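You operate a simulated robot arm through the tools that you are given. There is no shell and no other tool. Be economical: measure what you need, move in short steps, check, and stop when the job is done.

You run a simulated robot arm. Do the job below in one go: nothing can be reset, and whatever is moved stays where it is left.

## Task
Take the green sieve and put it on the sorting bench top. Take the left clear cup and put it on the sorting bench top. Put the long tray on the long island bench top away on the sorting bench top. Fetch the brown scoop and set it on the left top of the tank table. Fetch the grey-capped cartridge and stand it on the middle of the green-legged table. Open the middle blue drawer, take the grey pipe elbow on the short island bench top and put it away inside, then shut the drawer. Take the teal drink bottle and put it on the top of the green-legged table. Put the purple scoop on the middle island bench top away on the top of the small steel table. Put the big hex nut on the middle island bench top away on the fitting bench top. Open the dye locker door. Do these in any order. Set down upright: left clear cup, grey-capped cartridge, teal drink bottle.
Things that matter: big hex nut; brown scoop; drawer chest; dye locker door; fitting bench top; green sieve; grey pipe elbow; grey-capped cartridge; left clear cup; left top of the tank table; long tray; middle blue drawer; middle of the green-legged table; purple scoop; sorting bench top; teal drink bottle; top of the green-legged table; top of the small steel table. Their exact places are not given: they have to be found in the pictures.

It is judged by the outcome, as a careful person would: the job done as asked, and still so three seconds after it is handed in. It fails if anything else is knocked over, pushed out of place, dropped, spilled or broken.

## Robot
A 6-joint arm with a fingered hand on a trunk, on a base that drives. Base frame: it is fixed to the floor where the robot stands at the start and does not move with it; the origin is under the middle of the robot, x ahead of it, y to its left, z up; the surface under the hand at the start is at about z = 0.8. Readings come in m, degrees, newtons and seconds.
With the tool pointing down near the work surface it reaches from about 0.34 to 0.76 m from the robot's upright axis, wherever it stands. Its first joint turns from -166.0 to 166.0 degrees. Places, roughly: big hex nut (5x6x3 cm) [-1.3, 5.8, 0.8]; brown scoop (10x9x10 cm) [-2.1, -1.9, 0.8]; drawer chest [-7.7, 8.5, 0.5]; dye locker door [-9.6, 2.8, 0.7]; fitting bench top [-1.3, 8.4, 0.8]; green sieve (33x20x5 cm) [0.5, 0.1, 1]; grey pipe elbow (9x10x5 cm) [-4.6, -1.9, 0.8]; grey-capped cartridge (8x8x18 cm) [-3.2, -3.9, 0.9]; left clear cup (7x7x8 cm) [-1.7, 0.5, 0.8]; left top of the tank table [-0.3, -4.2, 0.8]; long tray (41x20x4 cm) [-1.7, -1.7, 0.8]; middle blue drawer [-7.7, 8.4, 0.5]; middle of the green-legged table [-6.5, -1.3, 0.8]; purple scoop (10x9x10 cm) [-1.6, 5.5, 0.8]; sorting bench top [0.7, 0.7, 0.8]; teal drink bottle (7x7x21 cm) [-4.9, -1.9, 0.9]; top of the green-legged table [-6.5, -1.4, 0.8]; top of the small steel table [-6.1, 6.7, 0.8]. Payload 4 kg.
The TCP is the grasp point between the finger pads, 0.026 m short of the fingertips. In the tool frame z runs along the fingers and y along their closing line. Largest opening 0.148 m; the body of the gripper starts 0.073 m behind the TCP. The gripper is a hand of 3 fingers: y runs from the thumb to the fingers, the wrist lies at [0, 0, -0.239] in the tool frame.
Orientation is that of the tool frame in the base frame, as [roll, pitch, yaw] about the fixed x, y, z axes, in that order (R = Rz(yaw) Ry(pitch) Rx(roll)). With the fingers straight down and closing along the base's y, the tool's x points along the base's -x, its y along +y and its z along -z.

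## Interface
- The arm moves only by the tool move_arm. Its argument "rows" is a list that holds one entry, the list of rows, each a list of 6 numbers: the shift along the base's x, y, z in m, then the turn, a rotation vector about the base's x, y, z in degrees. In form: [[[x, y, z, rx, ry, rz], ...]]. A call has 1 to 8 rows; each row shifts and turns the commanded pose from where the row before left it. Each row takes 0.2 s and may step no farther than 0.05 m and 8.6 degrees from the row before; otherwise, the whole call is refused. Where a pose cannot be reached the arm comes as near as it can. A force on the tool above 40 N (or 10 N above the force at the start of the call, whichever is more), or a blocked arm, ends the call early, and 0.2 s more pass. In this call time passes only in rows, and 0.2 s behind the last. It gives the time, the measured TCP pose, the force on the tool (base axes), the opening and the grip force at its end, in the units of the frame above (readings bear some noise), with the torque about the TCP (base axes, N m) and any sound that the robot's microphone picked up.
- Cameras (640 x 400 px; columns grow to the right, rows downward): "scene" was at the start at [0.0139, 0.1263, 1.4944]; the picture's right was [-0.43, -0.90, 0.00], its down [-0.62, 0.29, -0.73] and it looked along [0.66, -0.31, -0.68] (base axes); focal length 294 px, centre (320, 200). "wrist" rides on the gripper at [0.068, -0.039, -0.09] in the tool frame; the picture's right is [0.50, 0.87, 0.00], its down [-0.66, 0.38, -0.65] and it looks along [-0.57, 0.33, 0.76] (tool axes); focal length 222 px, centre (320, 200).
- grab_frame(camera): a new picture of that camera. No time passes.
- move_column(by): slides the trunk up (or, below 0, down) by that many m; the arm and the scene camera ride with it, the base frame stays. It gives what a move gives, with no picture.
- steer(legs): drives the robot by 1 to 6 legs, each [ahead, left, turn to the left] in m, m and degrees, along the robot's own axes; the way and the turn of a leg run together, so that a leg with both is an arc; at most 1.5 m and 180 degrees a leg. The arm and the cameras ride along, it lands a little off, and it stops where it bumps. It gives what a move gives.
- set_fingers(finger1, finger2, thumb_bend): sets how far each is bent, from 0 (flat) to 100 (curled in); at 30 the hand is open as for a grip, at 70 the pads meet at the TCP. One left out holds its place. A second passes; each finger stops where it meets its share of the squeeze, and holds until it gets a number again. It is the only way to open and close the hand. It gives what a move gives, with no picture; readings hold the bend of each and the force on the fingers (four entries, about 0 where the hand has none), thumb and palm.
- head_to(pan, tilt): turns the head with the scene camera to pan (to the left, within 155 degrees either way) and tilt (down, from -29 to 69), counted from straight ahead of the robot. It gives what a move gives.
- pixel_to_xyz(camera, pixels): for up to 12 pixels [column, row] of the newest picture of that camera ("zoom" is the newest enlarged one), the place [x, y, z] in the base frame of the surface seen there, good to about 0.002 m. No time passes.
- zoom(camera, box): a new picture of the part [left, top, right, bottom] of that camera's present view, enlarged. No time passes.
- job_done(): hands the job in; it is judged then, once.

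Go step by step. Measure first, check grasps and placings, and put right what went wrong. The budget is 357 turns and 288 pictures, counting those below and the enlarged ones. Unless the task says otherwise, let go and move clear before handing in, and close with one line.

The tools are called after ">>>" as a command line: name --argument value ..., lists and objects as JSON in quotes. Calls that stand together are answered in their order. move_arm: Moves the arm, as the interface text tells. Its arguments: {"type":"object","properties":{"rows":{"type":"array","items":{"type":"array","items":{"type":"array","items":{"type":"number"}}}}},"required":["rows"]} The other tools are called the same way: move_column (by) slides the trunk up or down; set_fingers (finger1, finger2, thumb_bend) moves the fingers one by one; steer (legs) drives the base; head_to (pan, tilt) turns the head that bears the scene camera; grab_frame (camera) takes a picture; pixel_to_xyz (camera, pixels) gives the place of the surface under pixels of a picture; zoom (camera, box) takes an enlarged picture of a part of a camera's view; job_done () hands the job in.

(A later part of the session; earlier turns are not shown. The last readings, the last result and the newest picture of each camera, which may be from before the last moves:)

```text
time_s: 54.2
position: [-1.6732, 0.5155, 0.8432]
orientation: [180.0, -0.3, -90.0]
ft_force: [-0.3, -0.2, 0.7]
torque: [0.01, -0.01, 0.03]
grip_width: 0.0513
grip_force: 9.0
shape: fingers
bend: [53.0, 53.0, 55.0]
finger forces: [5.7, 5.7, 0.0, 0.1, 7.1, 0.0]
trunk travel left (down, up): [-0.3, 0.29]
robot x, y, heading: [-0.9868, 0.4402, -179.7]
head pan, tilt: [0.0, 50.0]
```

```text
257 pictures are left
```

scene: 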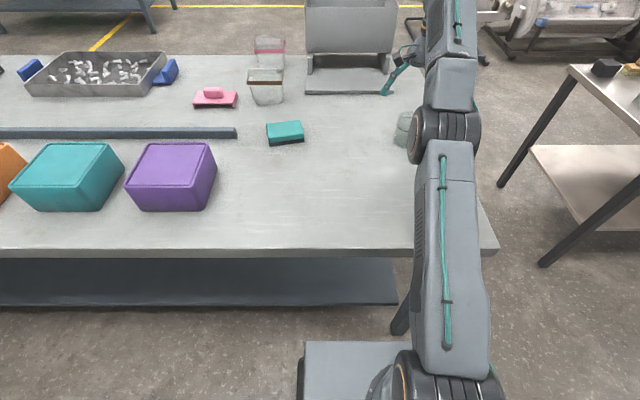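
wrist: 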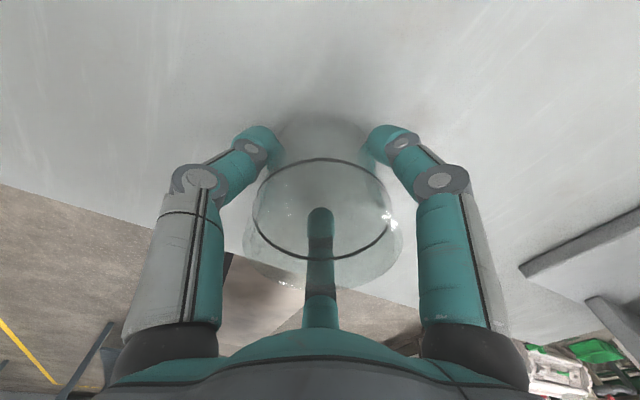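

Gripped at 9 N. I lift and check.

>>> move_arm --rows '[[[0, 0, 0.02, 0, 0, 0], [0, 0, 0.03, 0, 0, 0], [0, 0, 0.03, 0, 0, 0], [0.02, 0, 0.03, 0, 0, 0]]]'

>>> move_column --by 0.15

>>> grab_frame --camera "wrist"

```text
time_s: 55.2
position: [-1.6539, 0.515, 0.9556]
orientation: [-179.9, -0.3, -89.8]
ft_force: [0.0, 0.4, -0.9]
torque: [0.03, -0.04, 0.02]
grip_width: 0.0511
grip_force: 9.1
shape: fingers
bend: [53.0, 53.0, 55.0]
finger forces: [5.8, 5.6, 0.1, 0.0, 7.0, 0.0]
trunk travel left (down, up): [-0.3, 0.29]
robot x, y, heading: [-0.9853, 0.4388, -180.1]
head pan, tilt: [0.0, 50.0]
```

```text
time_s: 57.0
position: [-1.6544, 0.5148, 1.1059]
orientation: [-179.9, -0.3, -89.9]
ft_force: [-0.5, 0.2, -0.2]
torque: [-0.04, -0.02, -0.01]
grip_width: 0.0514
grip_force: 9.6
shape: fingers
bend: [53.0, 53.0, 55.0]
finger forces: [5.9, 5.7, 0.1, 0.1, 7.0, 0.0]
trunk travel left (down, up): [-0.45, 0.14]
robot x, y, heading: [-0.9879, 0.4364, -180.1]
head pan, tilt: [0.0, 50.0]
```

```text
256 pictures are left
```

wrist: 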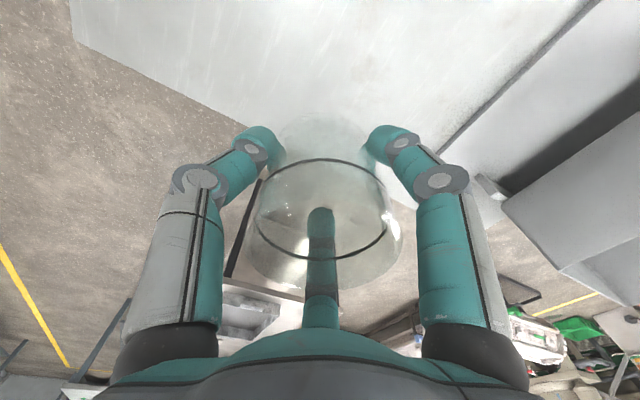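

The cup is held upright. I retract it and drive back to the right part of the sorting bench.

>>> move_arm --rows '[[[0.04, 0, 0.005, 0, 0, 0], [0.04, 0, 0.005, 0, 0, 0], [0.04, 0, 0.005, 0, 0, 0], [0.04, 0, 0.005, 0, 0, 0], [0.04, 0, 0.005, 0, 0, 0], [0.04, 0, 0, 0, 0, 0], [0.04, 0, 0, 0, 0, 0]]]'

>>> steer --legs '[[-0.5, 0, 0], [0, 0, 180], [0, -0.74, 0]]'

>>> head_to --pan 0 --tilt 43

>>> grab_frame --camera "scene"

```text
time_s: 58.5
position: [-1.374, 0.5129, 1.1298]
orientation: [-180.0, -0.4, -89.9]
ft_force: [0.2, -1.1, -1.0]
torque: [0.01, -0.03, 0.03]
grip_width: 0.0508
grip_force: 9.5
shape: fingers
bend: [53.0, 53.0, 55.0]
finger forces: [5.8, 5.7, 0.0, 0.0, 6.7, 0.0]
trunk travel left (down, up): [-0.45, 0.14]
robot x, y, heading: [-0.9877, 0.4351, -179.8]
head pan, tilt: [0.0, 50.0]
```

```text
time_s: 72.4
position: [-0.1194, -0.3937, 1.1289]
orientation: [-179.9, -0.3, 88.5]
ft_force: [-0.3, -0.7, -0.8]
torque: [-0.01, -0.03, 0.01]
grip_width: 0.0501
grip_force: 8.9
shape: fingers
bend: [53.0, 53.0, 56.0]
finger forces: [5.8, 5.7, 0.1, 0.0, 6.4, 0.0]
trunk travel left (down, up): [-0.45, 0.14]
robot x, y, heading: [-0.5038, -0.3093, -1.5]
head pan, tilt: [0.0, 50.0]
```

```text
time_s: 73.1
position: [-0.1204, -0.3934, 1.1289]
orientation: [-180.0, -0.2, 88.4]
ft_force: [-0.5, -0.5, -0.9]
torque: [-0.02, 0.02, -0.01]
grip_width: 0.0503
grip_force: 9.0
shape: fingers
bend: [53.0, 53.0, 56.0]
finger forces: [5.7, 5.6, 0.0, 0.0, 6.3, 0.1]
trunk travel left (down, up): [-0.45, 0.14]
robot x, y, heading: [-0.5052, -0.3049, -1.9]
head pan, tilt: [0.0, 43.0]
```

```text
255 pictures are left
```

scene: 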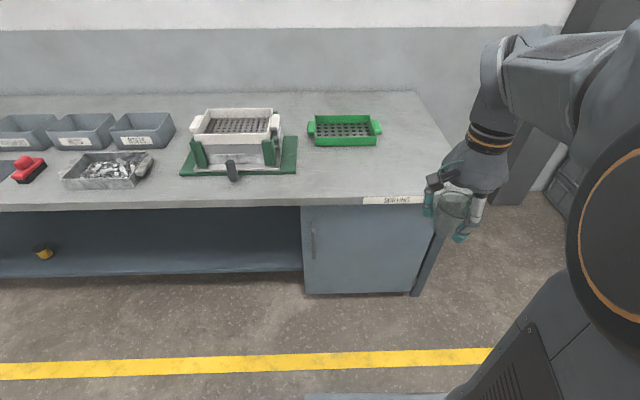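

>>> steer --legs '[[0.5, 0, 1.7]]'

>>> move_arm --rows '[[[0.03, -0.02, 0, 0, 0, 0], [0.03, -0.02, 0, 0, 0, 0], [0.03, -0.02, 0, 0, 0, 0], [0.03, -0.02, 0, 0, 0, 0]]]'

>>> grab_frame --camera "scene"

```text
time_s: 76.1
position: [0.3855, -0.3878, 1.1286]
orientation: [-179.9, -0.4, 90.0]
ft_force: [-0.1, 1.0, -0.7]
torque: [0.01, 0.03, 0.01]
grip_width: 0.0506
grip_force: 8.5
shape: fingers
bend: [53.0, 53.0, 56.0]
finger forces: [5.8, 5.5, 0.0, 0.1, 6.4, 0.1]
trunk travel left (down, up): [-0.45, 0.14]
robot x, y, heading: [-0.0031, -0.3099, 0.3]
head pan, tilt: [0.0, 43.0]
```

```text
time_s: 77.1
position: [0.5059, -0.4701, 1.1268]
orientation: [-180.0, -0.3, 90.1]
ft_force: [0.0, 0.5, -0.6]
torque: [0.0, -0.01, 0.01]
grip_width: 0.0503
grip_force: 9.5
shape: fingers
bend: [53.0, 53.0, 56.0]
finger forces: [5.8, 5.7, 0.0, 0.0, 6.5, 0.1]
trunk travel left (down, up): [-0.45, 0.14]
robot x, y, heading: [-0.0013, -0.313, 0.1]
head pan, tilt: [0.0, 43.0]
```

```text
254 pictures are left
```

scene: 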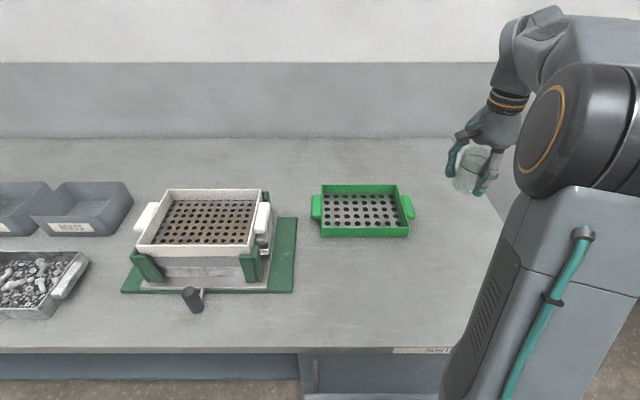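

>>> move_arm --rows '[[[0.038, -0.03, 0, 0, 0, 0], [0.038, -0.03, 0, 0, 0, 0], [0.038, -0.03, -0.02, 0, 0, 0], [0, -0.015, -0.045, 0, 0, 0], [0, 0, -0.05, 0, 0, 0], [0, 0, -0.05, 0, 0, 0], [0, 0, -0.05, 0, 0, 0], [0, 0, -0.045, 0, 0, 0]]]'

>>> grab_frame --camera "scene"

>>> grab_frame --camera "wrist"

```text
refused: row 3 steps farther than a row can; nothing moved
```

```text
253 pictures are left
```

scene: 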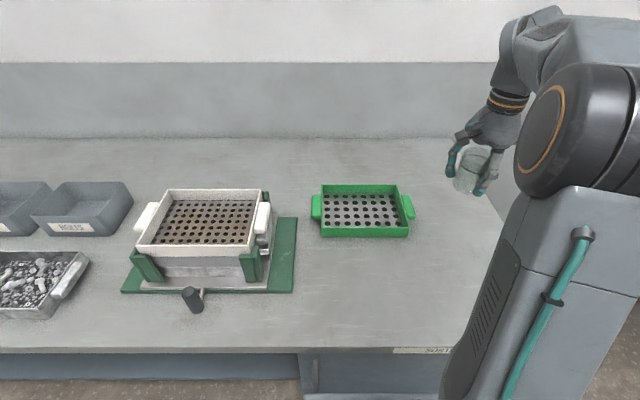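

```text
252 pictures are left
```

wrist: 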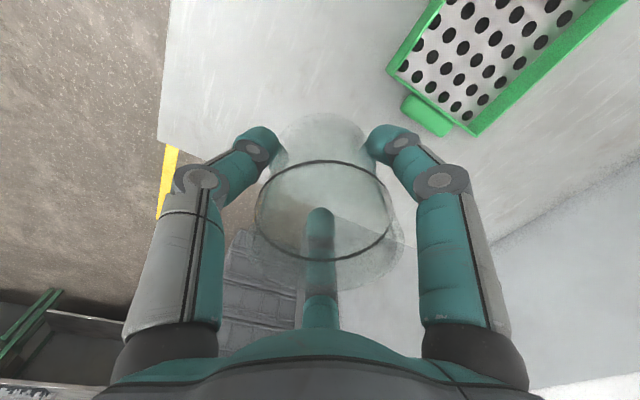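

>>> move_arm --rows '[[[0.038, -0.03, 0, 0, 0, 0], [0.038, -0.03, 0, 0, 0, 0], [0.038, -0.03, 0, 0, 0, 0], [0, -0.015, -0.045, 0, 0, 0], [0, 0, -0.05, 0, 0, 0], [0, 0, -0.05, 0, 0, 0], [0, 0, -0.05, 0, 0, 0], [0, 0, -0.045, 0, 0, 0]]]'

>>> grab_frame --camera "scene"

>>> grab_frame --camera "wrist"

```text
time_s: 78.9
position: [0.621, -0.5737, 0.8867]
orientation: [179.9, -0.3, 90.1]
ft_force: [-0.8, -0.1, 0.4]
torque: [0.01, 0.03, 0.0]
grip_width: 0.0503
grip_force: 8.9
shape: fingers
bend: [53.0, 53.0, 56.0]
finger forces: [5.8, 5.6, 0.0, 0.0, 6.3, 0.0]
trunk travel left (down, up): [-0.45, 0.14]
robot x, y, heading: [0.0001, -0.3123, 0.1]
head pan, tilt: [0.0, 43.0]
```

```text
251 pictures are left
```

scene: 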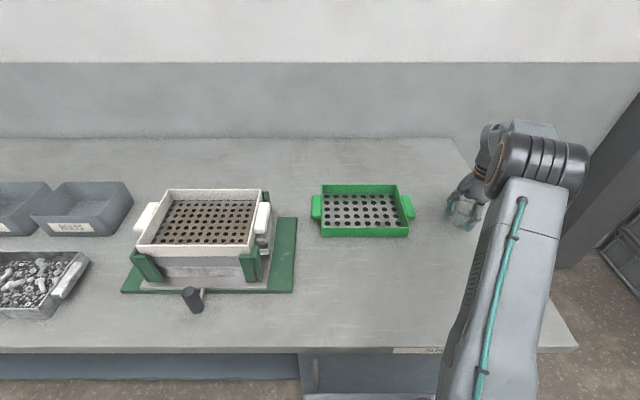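

```text
250 pictures are left
```

wrist: 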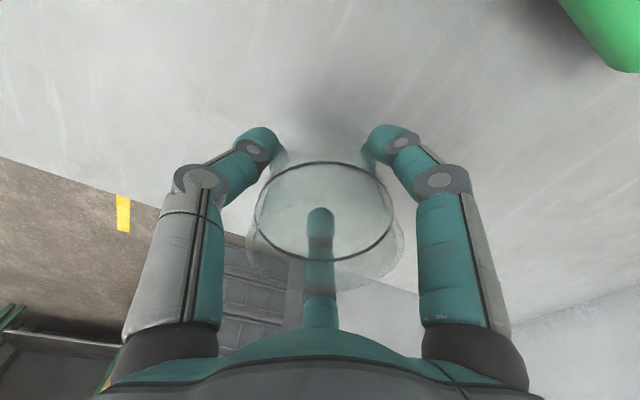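

>>> move_arm --rows '[[[0, 0, -0.02, 0, 0, 0], [0, 0, -0.014, 0, 0, 0], [0, 0, -0.007, 0, 0, 0], [0, 0, -0.003, 0, 0, 0]]]'

```text
time_s: 79.9
position: [0.6197, -0.5741, 0.8446]
orientation: [-179.9, -0.3, 90.1]
ft_force: [-1.2, 0.0, -0.7]
torque: [-0.04, -0.02, 0.0]
grip_width: 0.0502
grip_force: 8.5
shape: fingers
bend: [53.0, 53.0, 56.0]
finger forces: [5.8, 5.7, 0.0, 0.0, 6.4, 0.1]
trunk travel left (down, up): [-0.45, 0.14]
robot x, y, heading: [-0.0017, -0.3153, 0.5]
head pan, tilt: [0.0, 43.0]
```

>>> move_arm --rows '[[[0, 0, -0.002, 0, 0, 0]]]'

>>> set_fingers --finger1 47 --finger2 47 --thumb_bend 47

>>> set_fingers --finger1 30 --finger2 30 --thumb_bend 30

>>> move_arm --rows '[[[0, 0, 0.03, 0, 0, 0], [0, 0, 0.05, 0, 0, 0], [0, 0, 0.05, 0, 0, 0], [-0.03, 0.02, 0.03, 0, 0, 0], [-0.03, 0.02, 0.03, 0, 0, 0], [-0.03, 0.02, 0.03, 0, 0, 0]]]'

>>> grab_frame --camera "scene"

>>> grab_frame --camera "wrist"

```text
time_s: 80.3
position: [0.6193, -0.5744, 0.8427]
orientation: [-180.0, -0.3, 90.1]
ft_force: [-0.4, -0.1, 4.7]
torque: [-0.01, 0.04, -0.02]
grip_width: 0.05
grip_force: 9.0
shape: fingers
bend: [53.0, 53.0, 56.0]
finger forces: [5.8, 5.8, 0.1, 0.0, 7.0, 0.0]
trunk travel left (down, up): [-0.45, 0.14]
robot x, y, heading: [-0.002, -0.3115, 0.2]
head pan, tilt: [0.0, 43.0]
```

```text
time_s: 81.3
position: [0.6197, -0.5737, 0.842]
orientation: [180.0, -0.3, 90.1]
ft_force: [-0.6, -0.3, -0.4]
torque: [0.01, 0.0, -0.03]
grip_width: 0.0717
grip_force: 0.1
shape: fingers
bend: [47.0, 47.0, 47.0]
finger forces: [0.1, 0.0, 0.1, 0.1, 0.0, 0.0]
trunk travel left (down, up): [-0.45, 0.14]
robot x, y, heading: [-0.0044, -0.3143, 0.1]
head pan, tilt: [0.0, 43.0]
```

```text
time_s: 82.3
position: [0.6194, -0.5722, 0.8428]
orientation: [180.0, -0.3, 90.1]
ft_force: [0.6, -0.1, -0.1]
torque: [0.0, -0.03, 0.02]
grip_width: 0.1265
grip_force: 0.2
shape: fingers
bend: [30.0, 30.0, 30.0]
finger forces: [0.1, 0.0, 0.0, 0.0, 0.1, 0.1]
trunk travel left (down, up): [-0.45, 0.14]
robot x, y, heading: [-0.0066, -0.3138, 0.1]
head pan, tilt: [0.0, 43.0]
```

```text
time_s: 83.7
position: [0.5326, -0.5144, 1.0625]
orientation: [-180.0, -0.3, 90.0]
ft_force: [0.3, -0.1, -0.8]
torque: [0.03, 0.02, 0.02]
grip_width: 0.1264
grip_force: 0.0
shape: fingers
bend: [30.0, 30.0, 30.0]
finger forces: [0.1, 0.0, 0.0, 0.0, 0.0, 0.0]
trunk travel left (down, up): [-0.45, 0.14]
robot x, y, heading: [-0.0016, -0.3124, 0.1]
head pan, tilt: [0.0, 43.0]
```

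```text
249 pictures are left
```

scene: 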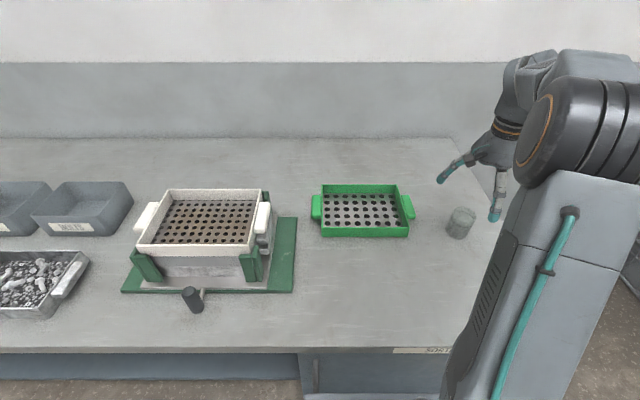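

```text
248 pictures are left
```

wrist: 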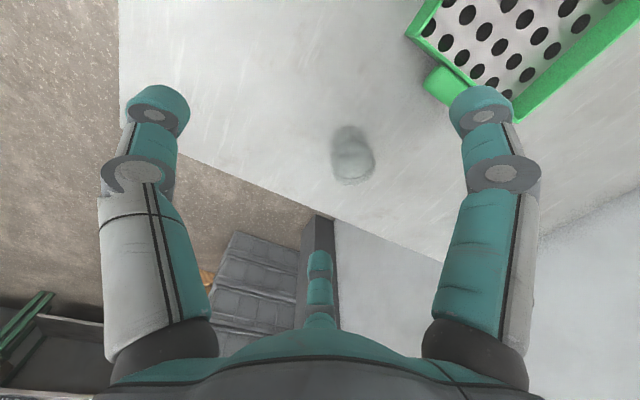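

Cup stands upright on the bench. Next the long tray: retract, back off, turn and move along the island.

>>> move_arm --rows '[[[-0.04, 0.03, 0.02, 0, 0, 0], [-0.04, 0.03, 0.02, 0, 0, 0], [-0.04, 0.03, 0.02, 0, 0, 0], [-0.04, 0.03, 0, 0, 0, 0]]]'

>>> steer --legs '[[-0.5, 0, 0], [0, 0, 180], [0, 1.25, 0]]'

>>> head_to --pan 0 --tilt 40

>>> grab_frame --camera "scene"

```text
refused: row 1 steps farther than a row can; nothing moved
```

```text
time_s: 99.9
position: [-0.9951, -1.3677, 1.0625]
orientation: [179.9, -0.4, -87.9]
ft_force: [-0.7, -0.5, -0.8]
torque: [0.02, 0.0, -0.02]
grip_width: 0.1269
grip_force: 0.0
shape: fingers
bend: [30.0, 30.0, 30.0]
finger forces: [0.1, 0.0, 0.1, 0.0, 0.0, 0.0]
trunk travel left (down, up): [-0.45, 0.14]
robot x, y, heading: [-0.4524, -1.5508, -177.7]
head pan, tilt: [0.0, 43.0]
```

```text
time_s: 100.5
position: [-0.9943, -1.3655, 1.0618]
orientation: [180.0, -0.3, -87.9]
ft_force: [0.6, -0.7, 0.8]
torque: [0.0, -0.01, -0.03]
grip_width: 0.1266
grip_force: 0.0
shape: fingers
bend: [30.0, 30.0, 30.0]
finger forces: [0.0, 0.0, 0.0, 0.0, 0.0, 0.0]
trunk travel left (down, up): [-0.45, 0.14]
robot x, y, heading: [-0.4521, -1.5454, -177.9]
head pan, tilt: [0.0, 40.0]
```

```text
247 pictures are left
```

scene: 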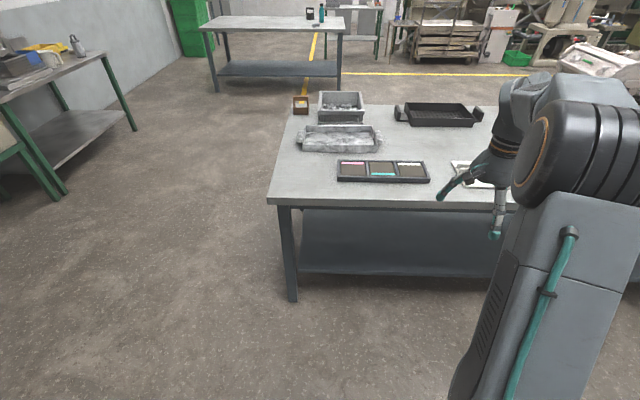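

>>> zoom --camera "scene" --box '[260, 80, 460, 205]'

>>> pixel_to_xyz --camera "scene" --pixels '[[300, 135], [303, 152], [379, 150], [378, 132], [340, 141], [300, 103], [345, 112], [270, 200], [383, 180], [400, 140]]'

```text
3.20 times, centred on (360, 142) of scene
```

zoom: 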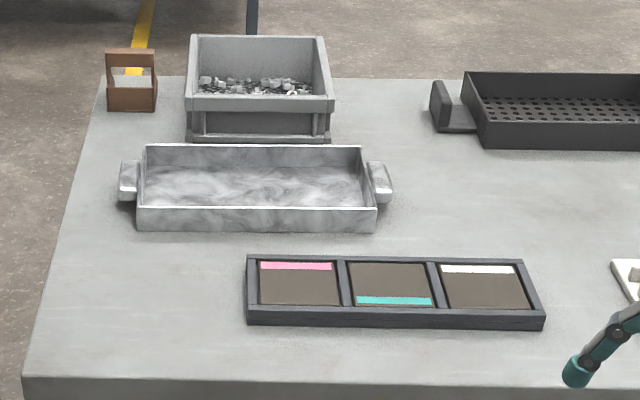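

```text
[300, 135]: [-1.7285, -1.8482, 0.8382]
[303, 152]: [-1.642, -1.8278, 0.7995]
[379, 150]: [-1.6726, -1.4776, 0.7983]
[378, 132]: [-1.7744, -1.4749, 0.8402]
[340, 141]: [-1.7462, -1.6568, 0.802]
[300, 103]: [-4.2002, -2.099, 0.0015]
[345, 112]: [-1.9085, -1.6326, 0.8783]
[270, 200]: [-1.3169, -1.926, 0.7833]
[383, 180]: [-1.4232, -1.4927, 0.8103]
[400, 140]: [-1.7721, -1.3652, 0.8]
```

The tray is centred near (-1.745,-1.66), long along y, front wall near x≈-1.65. The brown scoop stands behind at zoom (131,80). I drive closer.

>>> steer --legs '[[0.55, 0.06, -2.2]]'

>>> head_to --pan 0 --tilt 50

>>> grab_frame --camera "scene"

```text
time_s: 103.7
position: [-1.5387, -1.4232, 1.0613]
orientation: [180.0, -0.3, -89.6]
ft_force: [0.2, 0.5, -0.3]
torque: [0.01, 0.02, 0.0]
grip_width: 0.1265
grip_force: 0.1
shape: fingers
bend: [30.0, 30.0, 30.0]
finger forces: [0.0, 0.1, 0.0, 0.1, 0.0, 0.0]
trunk travel left (down, up): [-0.45, 0.14]
robot x, y, heading: [-1.0016, -1.6238, -179.6]
head pan, tilt: [0.0, 40.0]
```

```text
time_s: 104.4
position: [-1.5396, -1.4226, 1.0622]
orientation: [180.0, -0.3, -89.5]
ft_force: [0.9, -0.1, 0.6]
torque: [0.02, -0.01, 0.03]
grip_width: 0.1268
grip_force: 0.1
shape: fingers
bend: [30.0, 30.0, 30.0]
finger forces: [0.0, 0.1, 0.0, 0.0, 0.0, 0.0]
trunk travel left (down, up): [-0.45, 0.14]
robot x, y, heading: [-1.0042, -1.6209, -179.5]
head pan, tilt: [0.0, 50.0]
```

```text
245 pictures are left
```

scene: 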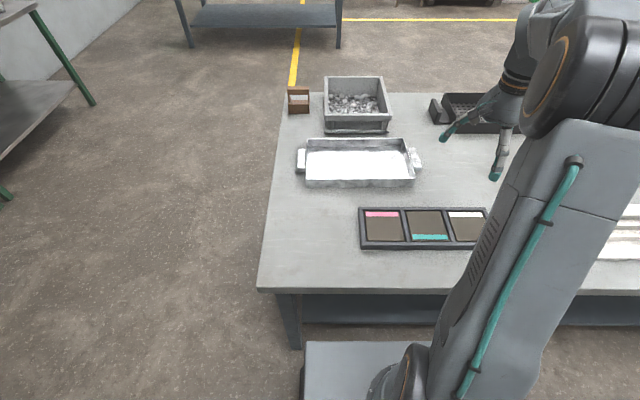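

>>> pixel_to_xyz --camera "scene" --pixels '[[308, 182], [360, 181], [411, 178], [307, 143], [405, 141], [302, 160], [416, 160], [360, 160], [299, 92], [299, 108], [360, 186], [360, 215]]'

>>> zoom --camera "scene" --box '[280, 70, 440, 200]'

```text
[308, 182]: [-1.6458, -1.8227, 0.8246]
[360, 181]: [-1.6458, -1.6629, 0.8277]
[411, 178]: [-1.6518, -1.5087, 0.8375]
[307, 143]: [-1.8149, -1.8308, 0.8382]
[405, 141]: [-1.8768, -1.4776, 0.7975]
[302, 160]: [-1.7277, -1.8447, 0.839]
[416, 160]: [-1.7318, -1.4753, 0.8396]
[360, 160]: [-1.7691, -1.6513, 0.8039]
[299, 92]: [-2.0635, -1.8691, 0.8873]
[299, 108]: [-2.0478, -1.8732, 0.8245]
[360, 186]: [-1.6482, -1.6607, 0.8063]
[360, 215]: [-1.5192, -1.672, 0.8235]
```

```text
3.08 times, centred on (360, 135) of scene
```

zoom: 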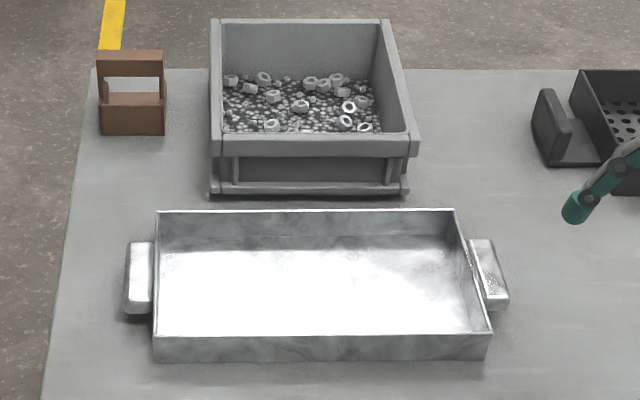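

Front wall at x≈-1.649, centre y≈-1.66, rim z≈0.84. I move over it with the hand half closed.

>>> set_fingers --finger1 45 --finger2 45 --thumb_bend 42

>>> move_arm --rows '[[[-0.018, -0.0397, 0, 0, 0, 0], [-0.018, -0.0397, 0, 0, 0, 0], [-0.018, -0.0397, 0, 0, 0, 0], [-0.018, -0.0397, 0, 0, 0, 0], [-0.019, -0.0397, 0, 0, 0, 0], [-0.019, -0.0397, 0, 0, 0, 0], [0, 0, -0.05, 0, 0, 0], [0, 0, -0.05, 0, 0, 0]]]'

>>> move_arm --rows '[[[0, 0, -0.05, 0, 0, 0], [0, 0, -0.025, 0, 0, 0]]]'

>>> grab_frame --camera "wrist"

>>> grab_frame --camera "scene"

```text
time_s: 105.4
position: [-1.5385, -1.4232, 1.0627]
orientation: [-179.9, -0.3, -89.4]
ft_force: [0.1, 0.7, 0.4]
torque: [0.0, -0.03, 0.02]
grip_width: 0.0844
grip_force: 0.0
shape: fingers
bend: [45.0, 45.0, 42.0]
finger forces: [0.0, 0.0, 0.0, 0.1, 0.0, 0.0]
trunk travel left (down, up): [-0.45, 0.14]
robot x, y, heading: [-1.0011, -1.6225, -179.4]
head pan, tilt: [0.0, 50.0]
```

```text
time_s: 107.2
position: [-1.6513, -1.6625, 0.9633]
orientation: [-180.0, -0.3, -89.7]
ft_force: [-0.4, -0.2, -0.3]
torque: [-0.04, 0.0, 0.0]
grip_width: 0.084
grip_force: 0.0
shape: fingers
bend: [45.0, 45.0, 42.0]
finger forces: [0.0, 0.0, 0.0, 0.0, 0.1, 0.1]
trunk travel left (down, up): [-0.45, 0.14]
robot x, y, heading: [-0.9999, -1.621, -179.5]
head pan, tilt: [0.0, 50.0]
```

```text
time_s: 107.8
position: [-1.6513, -1.6632, 0.89]
orientation: [-179.9, -0.3, -89.5]
ft_force: [-0.4, -0.4, 0.2]
torque: [-0.02, -0.01, -0.03]
grip_width: 0.0839
grip_force: 0.0
shape: fingers
bend: [45.0, 45.0, 42.0]
finger forces: [0.1, 0.1, 0.0, 0.0, 0.0, 0.1]
trunk travel left (down, up): [-0.45, 0.14]
robot x, y, heading: [-1.0054, -1.623, -179.8]
head pan, tilt: [0.0, 50.0]
```

```text
243 pictures are left
```

wrist: 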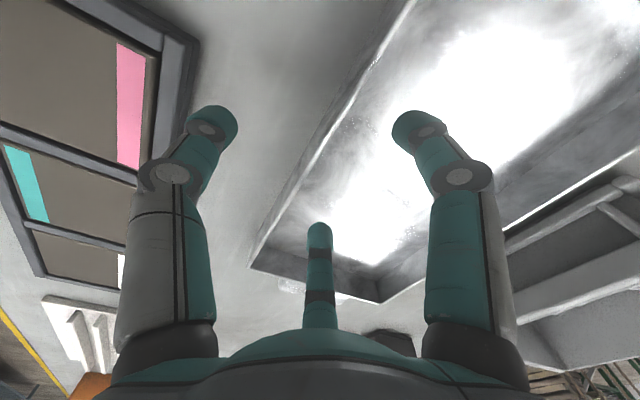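

```text
242 pictures are left
```

scene: 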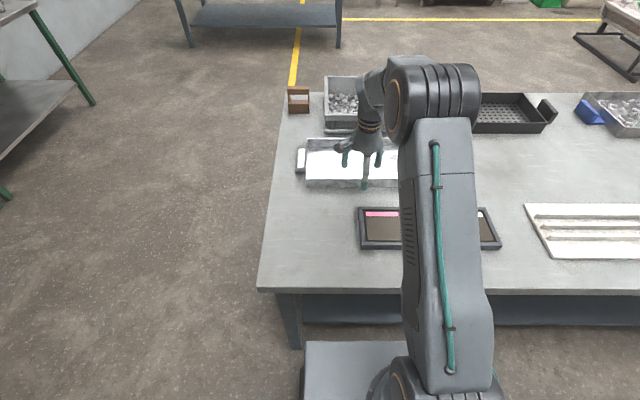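

>>> move_arm --rows '[[[0.002, 0.001, -0.025, 0, 0, 0], [0, 0, -0.021, 0, 0, 0]]]'

>>> set_fingers --finger1 80 --finger2 80 --thumb_bend 80

>>> move_arm --rows '[[[0, 0, 0.015, 0, 0, 0], [0, 0, 0.02, 0, 0, 0], [0, 0, 0.03, 0, 0, 0]]]'

>>> grab_frame --camera "wrist"

>>> grab_frame --camera "scene"

```text
time_s: 108.4
position: [-1.6464, -1.66, 0.8443]
orientation: [180.0, -0.3, -89.5]
ft_force: [-0.1, -0.4, 0.4]
torque: [-0.01, 0.01, 0.01]
grip_width: 0.0843
grip_force: 0.1
shape: fingers
bend: [45.0, 45.0, 42.0]
finger forces: [0.0, 0.1, 0.0, 0.0, 0.0, 0.1]
trunk travel left (down, up): [-0.45, 0.14]
robot x, y, heading: [-1.0024, -1.6191, -179.4]
head pan, tilt: [0.0, 50.0]
```

```text
time_s: 109.4
position: [-1.6466, -1.6608, 0.8428]
orientation: [179.9, -0.3, -89.5]
ft_force: [-0.7, 0.6, 0.1]
torque: [0.04, -0.06, 0.01]
grip_width: 0.0017
grip_force: 21.4
shape: fingers
bend: [75.0, 75.0, 71.0]
finger forces: [13.3, 13.1, 0.0, 0.1, 15.8, 0.0]
trunk travel left (down, up): [-0.45, 0.14]
robot x, y, heading: [-1.0038, -1.6224, -179.4]
head pan, tilt: [0.0, 50.0]
```

```text
time_s: 110.2
position: [-1.6467, -1.6593, 0.9062]
orientation: [-179.9, -0.4, -89.6]
ft_force: [1.1, 0.1, -3.6]
torque: [0.01, -0.16, 0.0]
grip_width: 0.0026
grip_force: 24.8
shape: fingers
bend: [75.0, 75.0, 73.0]
finger forces: [15.2, 15.2, 0.0, 0.1, 19.3, 0.0]
trunk travel left (down, up): [-0.45, 0.14]
robot x, y, heading: [-1.0011, -1.6203, -179.5]
head pan, tilt: [0.0, 50.0]
```

```text
241 pictures are left
```

wrist: 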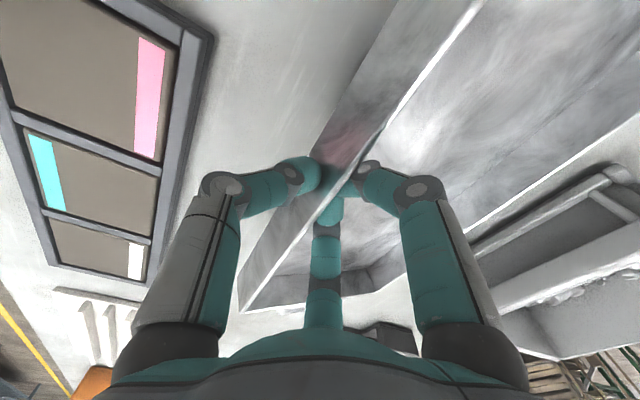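

```text
240 pictures are left
```

scene: 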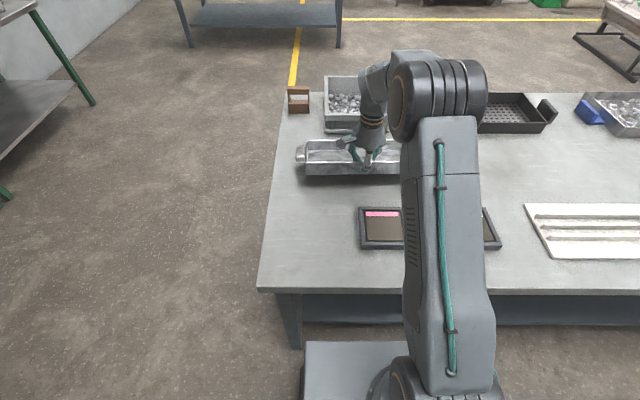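

>>> move_arm --rows '[[[0.005, 0, 0.03, 0, 0, 0], [0.005, 0, 0.03, 0, 0, 0], [0.005, 0, 0.03, 0, 0, 0], [0.01, 0, 0.03, 0, 0, 0], [0.01, 0, 0.03, 0, 0, 0]]]'

>>> grab_frame --camera "wrist"

>>> grab_frame --camera "scene"

```text
time_s: 111.4
position: [-1.6124, -1.6586, 1.0572]
orientation: [-180.0, -0.3, -89.5]
ft_force: [-0.2, 0.0, -5.0]
torque: [0.04, -0.46, -0.01]
grip_width: 0.004
grip_force: 31.5
shape: fingers
bend: [74.0, 74.0, 74.0]
finger forces: [18.8, 18.3, 0.0, 0.0, 25.7, 0.0]
trunk travel left (down, up): [-0.45, 0.14]
robot x, y, heading: [-1.0026, -1.6229, -179.2]
head pan, tilt: [0.0, 50.0]
```

```text
239 pictures are left
```

wrist: 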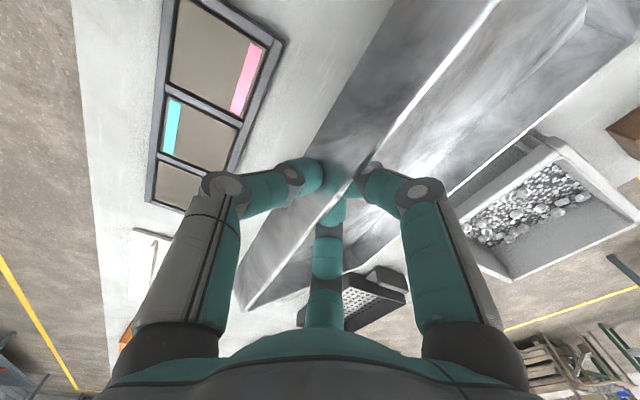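

```text
238 pictures are left
```

scene: 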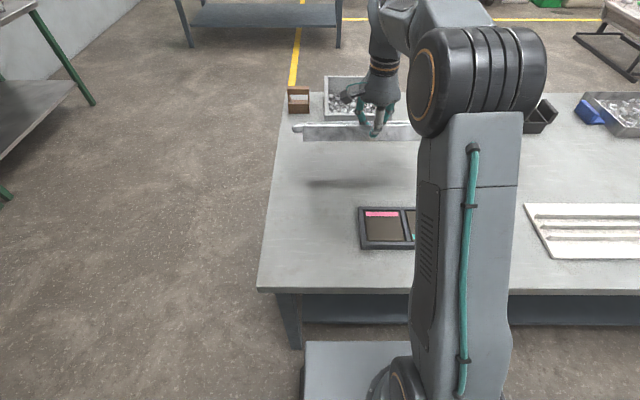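

The tray is held, tilting somewhat but stable. I retract and drive it to the sorting bench.

>>> move_arm --rows '[[[0.03, 0, 0.01, 0, 0, 0], [0.03, 0, 0.01, 0, 0, 0], [0.03, 0, 0.01, 0, 0, 0], [0.03, 0, 0.01, 0, 0, 0], [0.03, 0, 0.01, 0, 0, 0]]]'

>>> steer --legs '[[-0.35, 0, 0], [0, 0, 178], [0, 1.22, 0]]'

>>> head_to --pan 0 --tilt 45

>>> grab_frame --camera "scene"

```text
time_s: 112.6
position: [-1.463, -1.66, 1.1073]
orientation: [-180.0, -0.3, -89.5]
ft_force: [-0.2, -0.1, -4.6]
torque: [0.01, -0.36, 0.0]
grip_width: 0.0038
grip_force: 28.9
shape: fingers
bend: [74.0, 74.0, 74.0]
finger forces: [17.7, 17.4, 0.0, 0.1, 23.1, 0.0]
trunk travel left (down, up): [-0.45, 0.14]
robot x, y, heading: [-1.0037, -1.6277, -179.3]
head pan, tilt: [0.0, 50.0]
```

```text
time_s: 128.1
position: [-0.227, -0.3504, 1.107]
orientation: [-179.9, -0.3, 91.6]
ft_force: [0.5, 0.3, -5.4]
torque: [-0.02, 0.39, 0.02]
grip_width: 0.0036
grip_force: 27.4
shape: fingers
bend: [74.0, 74.0, 74.0]
finger forces: [16.6, 16.6, 0.1, 0.0, 21.3, 0.0]
trunk travel left (down, up): [-0.45, 0.14]
robot x, y, heading: [-0.6822, -0.3955, 1.4]
head pan, tilt: [0.0, 50.0]
```

```text
time_s: 128.8
position: [-0.2274, -0.3507, 1.1075]
orientation: [-179.9, -0.3, 91.5]
ft_force: [0.5, 0.2, -5.2]
torque: [0.0, 0.38, 0.03]
grip_width: 0.0036
grip_force: 27.5
shape: fingers
bend: [74.0, 74.0, 74.0]
finger forces: [16.7, 16.5, 0.0, 0.0, 21.3, 0.1]
trunk travel left (down, up): [-0.45, 0.14]
robot x, y, heading: [-0.6868, -0.3988, 1.7]
head pan, tilt: [0.0, 45.0]
```

```text
237 pictures are left
```

scene: 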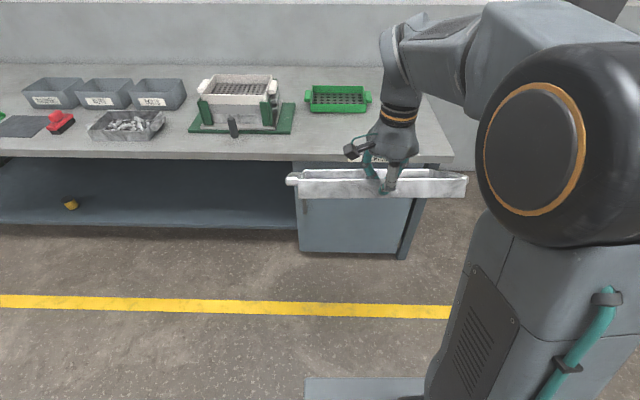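

>>> steer --legs '[[0.55, 0, -1.6]]'

>>> grab_frame --camera "scene"

>>> grab_frame --camera "wrist"

```text
time_s: 132.1
position: [0.3482, -0.3557, 1.1079]
orientation: [-179.9, -0.3, 90.0]
ft_force: [0.8, 0.0, -4.8]
torque: [-0.03, 0.35, -0.01]
grip_width: 0.0036
grip_force: 27.5
shape: fingers
bend: [74.0, 74.0, 74.0]
finger forces: [16.8, 16.4, 0.0, 0.1, 21.2, 0.0]
trunk travel left (down, up): [-0.45, 0.14]
robot x, y, heading: [-0.11, -0.3908, 0.0]
head pan, tilt: [0.0, 45.0]
```

```text
236 pictures are left
```

scene: 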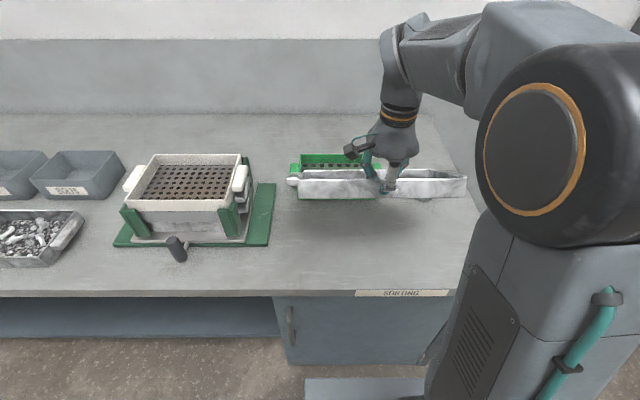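

```text
235 pictures are left
```

wrist: 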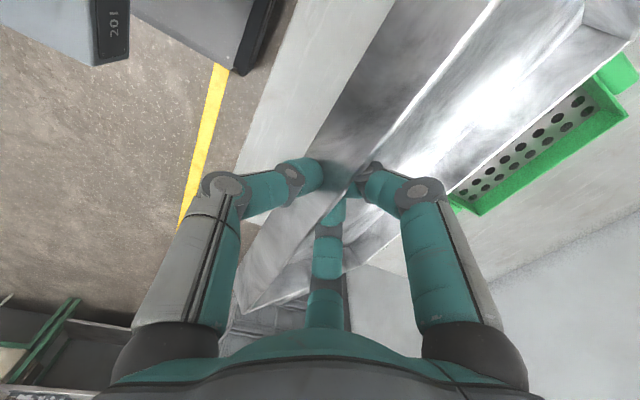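

The tray hangs far-side low. I lower so that its far edge touches first and it flattens as I go down.

>>> move_arm --rows '[[[-0.013, 0, -0.04, 0, 0, 0], [0, 0, -0.04, 0, 0, 0], [0, 0, -0.04, 0, 0, 0], [0, 0, -0.03, 0, 0, 0], [0, 0, -0.03, 0, 0, 0]]]'

>>> grab_frame --camera "scene"

>>> grab_frame --camera "wrist"

```text
time_s: 133.3
position: [0.3359, -0.3549, 0.9275]
orientation: [-180.0, -0.3, 90.0]
ft_force: [0.6, -0.4, -3.4]
torque: [0.02, 0.17, 0.0]
grip_width: 0.0025
grip_force: 23.6
shape: fingers
bend: [75.0, 75.0, 74.0]
finger forces: [15.0, 14.7, 0.0, 0.0, 17.4, 0.1]
trunk travel left (down, up): [-0.45, 0.14]
robot x, y, heading: [-0.1153, -0.3842, -0.0]
head pan, tilt: [0.0, 45.0]
```

```text
234 pictures are left
```

scene: 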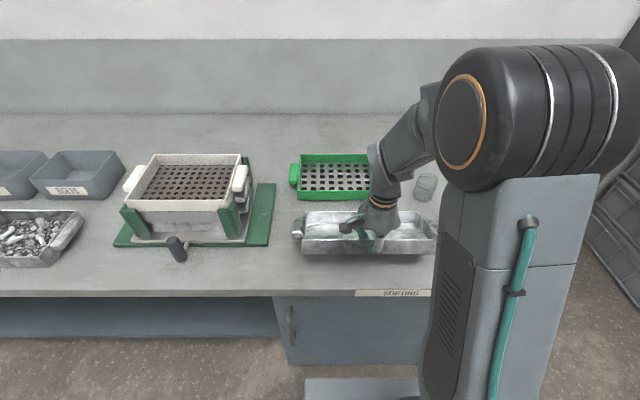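

```text
233 pictures are left
```

wrist: 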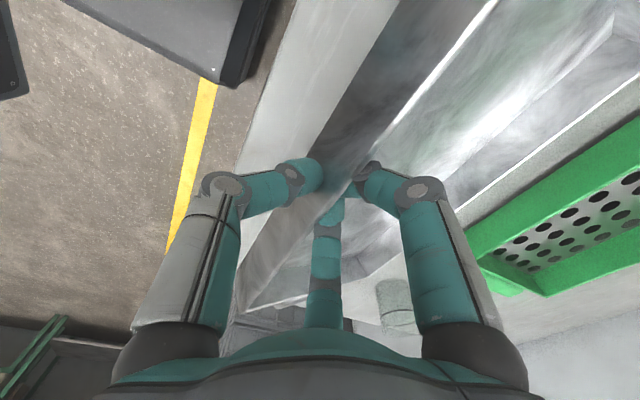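

>>> move_arm --rows '[[[-0.005, 0, -0.025, 0, 0, 0], [-0.003, 0, -0.02, 0, 0, 0], [0, 0, -0.015, 0, 0, 0], [0, 0, -0.01, 0, 0, 0], [0, 0, -0.007, 0, 0, 0]]]'

>>> grab_frame --camera "scene"

```text
time_s: 134.5
position: [0.3272, -0.357, 0.8492]
orientation: [-179.9, -0.4, 90.0]
ft_force: [0.3, 0.5, -2.0]
torque: [-0.01, -0.02, -0.03]
grip_width: 0.001
grip_force: 7.2
shape: fingers
bend: [76.0, 76.0, 73.0]
finger forces: [0.0, 0.1, 0.0, 0.0, 14.3, 0.0]
trunk travel left (down, up): [-0.45, 0.14]
robot x, y, heading: [-0.1103, -0.3912, 0.2]
head pan, tilt: [0.0, 45.0]
```

```text
232 pictures are left
```

scene: 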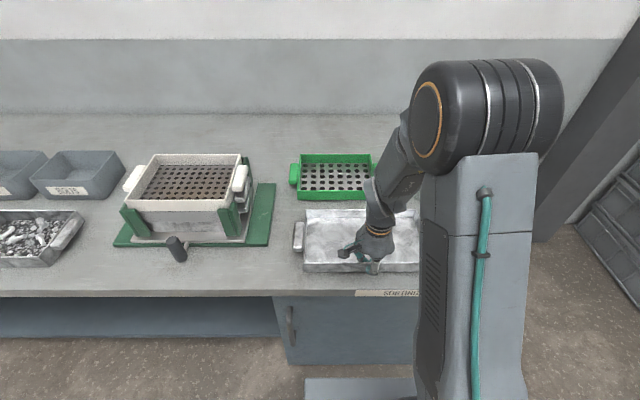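

>>> move_arm --rows '[[[0, 0, -0.004, 0, 0, 0]]]'

>>> set_fingers --thumb_bend 45

>>> grab_frame --camera "wrist"

```text
time_s: 134.9
position: [0.3287, -0.3562, 0.8463]
orientation: [179.9, -0.4, 90.1]
ft_force: [0.1, 0.2, -2.2]
torque: [0.0, -0.01, -0.02]
grip_width: 0.0012
grip_force: 7.3
shape: fingers
bend: [76.0, 76.0, 73.0]
finger forces: [0.1, 0.0, 0.0, 0.0, 14.5, 0.0]
trunk travel left (down, up): [-0.45, 0.14]
robot x, y, heading: [-0.1108, -0.3883, -0.2]
head pan, tilt: [0.0, 45.0]
```

```text
time_s: 135.9
position: [0.3268, -0.3567, 0.8466]
orientation: [-180.0, -0.2, 90.0]
ft_force: [0.9, -0.5, 0.3]
torque: [-0.01, -0.01, 0.02]
grip_width: 0.0391
grip_force: 0.0
shape: fingers
bend: [77.0, 77.0, 45.0]
finger forces: [0.1, 0.1, 0.0, 0.0, 0.0, 0.0]
trunk travel left (down, up): [-0.45, 0.14]
robot x, y, heading: [-0.1085, -0.3908, -0.1]
head pan, tilt: [0.0, 45.0]
```

```text
231 pictures are left
```

wrist: 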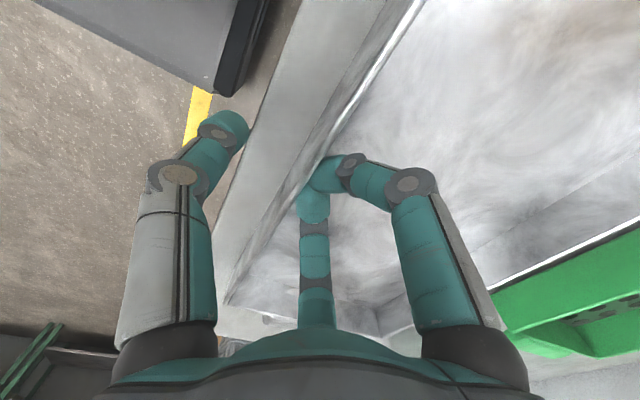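

>>> move_arm --rows '[[[0.004, 0, 0.012, 0, 0, 0]]]'

>>> set_fingers --finger1 55 --finger2 55

>>> move_arm --rows '[[[0, 0, 0.03, 0, 0, 0], [0, 0, 0.05, 0, 0, 0], [0, 0, 0.05, 0, 0, 0], [0, 0, 0.05, 0, 0, 0], [0, 0, 0.05, 0, 0, 0]]]'

>>> grab_frame --camera "scene"

>>> grab_frame --camera "wrist"

```text
time_s: 136.3
position: [0.3308, -0.3564, 0.8584]
orientation: [-180.0, -0.2, 89.9]
ft_force: [0.2, 1.2, 0.0]
torque: [0.0, 0.04, -0.01]
grip_width: 0.0391
grip_force: 0.1
shape: fingers
bend: [77.0, 77.0, 45.0]
finger forces: [0.1, 0.1, 0.1, 0.0, 0.0, 0.1]
trunk travel left (down, up): [-0.45, 0.14]
robot x, y, heading: [-0.1101, -0.3898, 0.2]
head pan, tilt: [0.0, 45.0]
```

```text
time_s: 137.3
position: [0.3313, -0.3565, 0.8589]
orientation: [180.0, -0.3, 90.0]
ft_force: [-0.6, 0.9, -0.8]
torque: [0.0, -0.01, -0.03]
grip_width: 0.0621
grip_force: 0.0
shape: fingers
bend: [55.0, 55.0, 45.0]
finger forces: [0.0, 0.1, 0.0, 0.0, 0.0, 0.0]
trunk travel left (down, up): [-0.45, 0.14]
robot x, y, heading: [-0.1071, -0.3928, -0.1]
head pan, tilt: [0.0, 45.0]
```

```text
time_s: 138.5
position: [0.3293, -0.3564, 1.0877]
orientation: [-179.9, -0.4, 90.0]
ft_force: [0.4, -0.5, -0.8]
torque: [-0.04, -0.02, 0.02]
grip_width: 0.0623
grip_force: 0.0
shape: fingers
bend: [55.0, 55.0, 45.0]
finger forces: [0.0, 0.0, 0.0, 0.0, 0.0, 0.0]
trunk travel left (down, up): [-0.45, 0.14]
robot x, y, heading: [-0.1142, -0.3886, -0.1]
head pan, tilt: [0.0, 45.0]
```

```text
230 pictures are left
```

scene: 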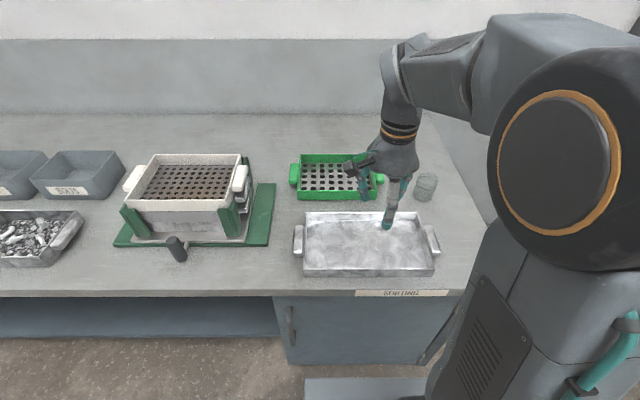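

```text
229 pictures are left
```

wrist: 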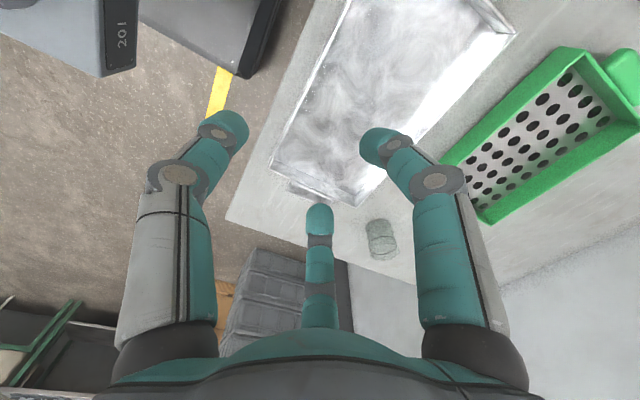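

Tray, cup and sieve are all placed. Next the brown scoop: drive round to the island's right end.

>>> steer --legs '[[-0.5, 0, 0], [0, 0, -90], [1.2, 0, 0], [0.95, 0, 0], [0, -1.4, 0], [0, 0, 180]]'

>>> head_to --pan 0 --tilt 40

>>> grab_frame --camera "scene"

```text
time_s: 169.5
position: [-2.0482, -2.0956, 1.0876]
orientation: [180.0, -0.3, -179.3]
ft_force: [-0.5, 0.2, 0.0]
torque: [0.05, -0.02, 0.01]
grip_width: 0.0624
grip_force: 0.0
shape: fingers
bend: [55.0, 55.0, 45.0]
finger forces: [0.0, 0.1, 0.0, 0.0, 0.0, 0.0]
trunk travel left (down, up): [-0.45, 0.14]
robot x, y, heading: [-2.0119, -2.535, 90.7]
head pan, tilt: [0.0, 45.0]
```

```text
time_s: 170.2
position: [-2.0488, -2.0943, 1.0878]
orientation: [180.0, -0.3, -179.4]
ft_force: [0.1, -0.6, -0.7]
torque: [0.01, 0.04, 0.0]
grip_width: 0.0627
grip_force: 0.3
shape: fingers
bend: [55.0, 55.0, 45.0]
finger forces: [0.0, 0.0, 0.0, 0.1, 0.1, 0.0]
trunk travel left (down, up): [-0.45, 0.14]
robot x, y, heading: [-2.0081, -2.5366, 90.6]
head pan, tilt: [0.0, 40.0]
```

```text
228 pictures are left
```

scene: 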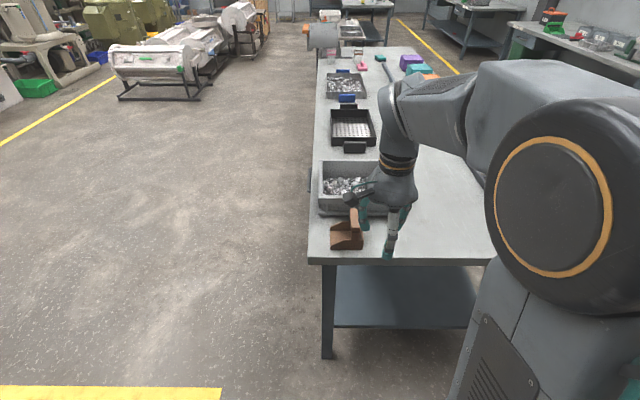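

>>> zoom --camera "scene" --box '[300, 150, 420, 270]'

>>> pixel_to_xyz --camera "scene" --pixels '[[355, 215], [354, 228], [345, 237], [333, 246], [362, 247], [350, 250], [332, 225], [360, 222], [310, 262], [322, 215]]'

>>> grab_frame --camera "wrist"

```text
3.33 times, centred on (360, 210) of scene
```

zoom: 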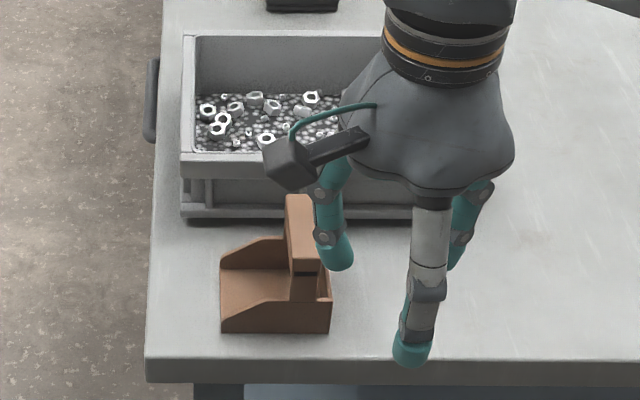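

```text
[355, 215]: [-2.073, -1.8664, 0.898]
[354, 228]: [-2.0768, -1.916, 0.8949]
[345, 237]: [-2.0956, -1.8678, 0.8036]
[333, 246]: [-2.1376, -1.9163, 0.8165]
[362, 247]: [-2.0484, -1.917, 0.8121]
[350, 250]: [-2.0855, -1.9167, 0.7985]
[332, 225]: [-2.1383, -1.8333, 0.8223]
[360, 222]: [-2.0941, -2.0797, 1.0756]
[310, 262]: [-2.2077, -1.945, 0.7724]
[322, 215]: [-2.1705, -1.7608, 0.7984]
```

```text
226 pictures are left
```

wrist: 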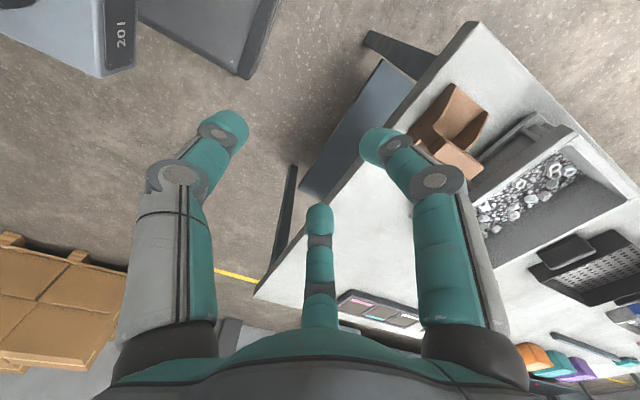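

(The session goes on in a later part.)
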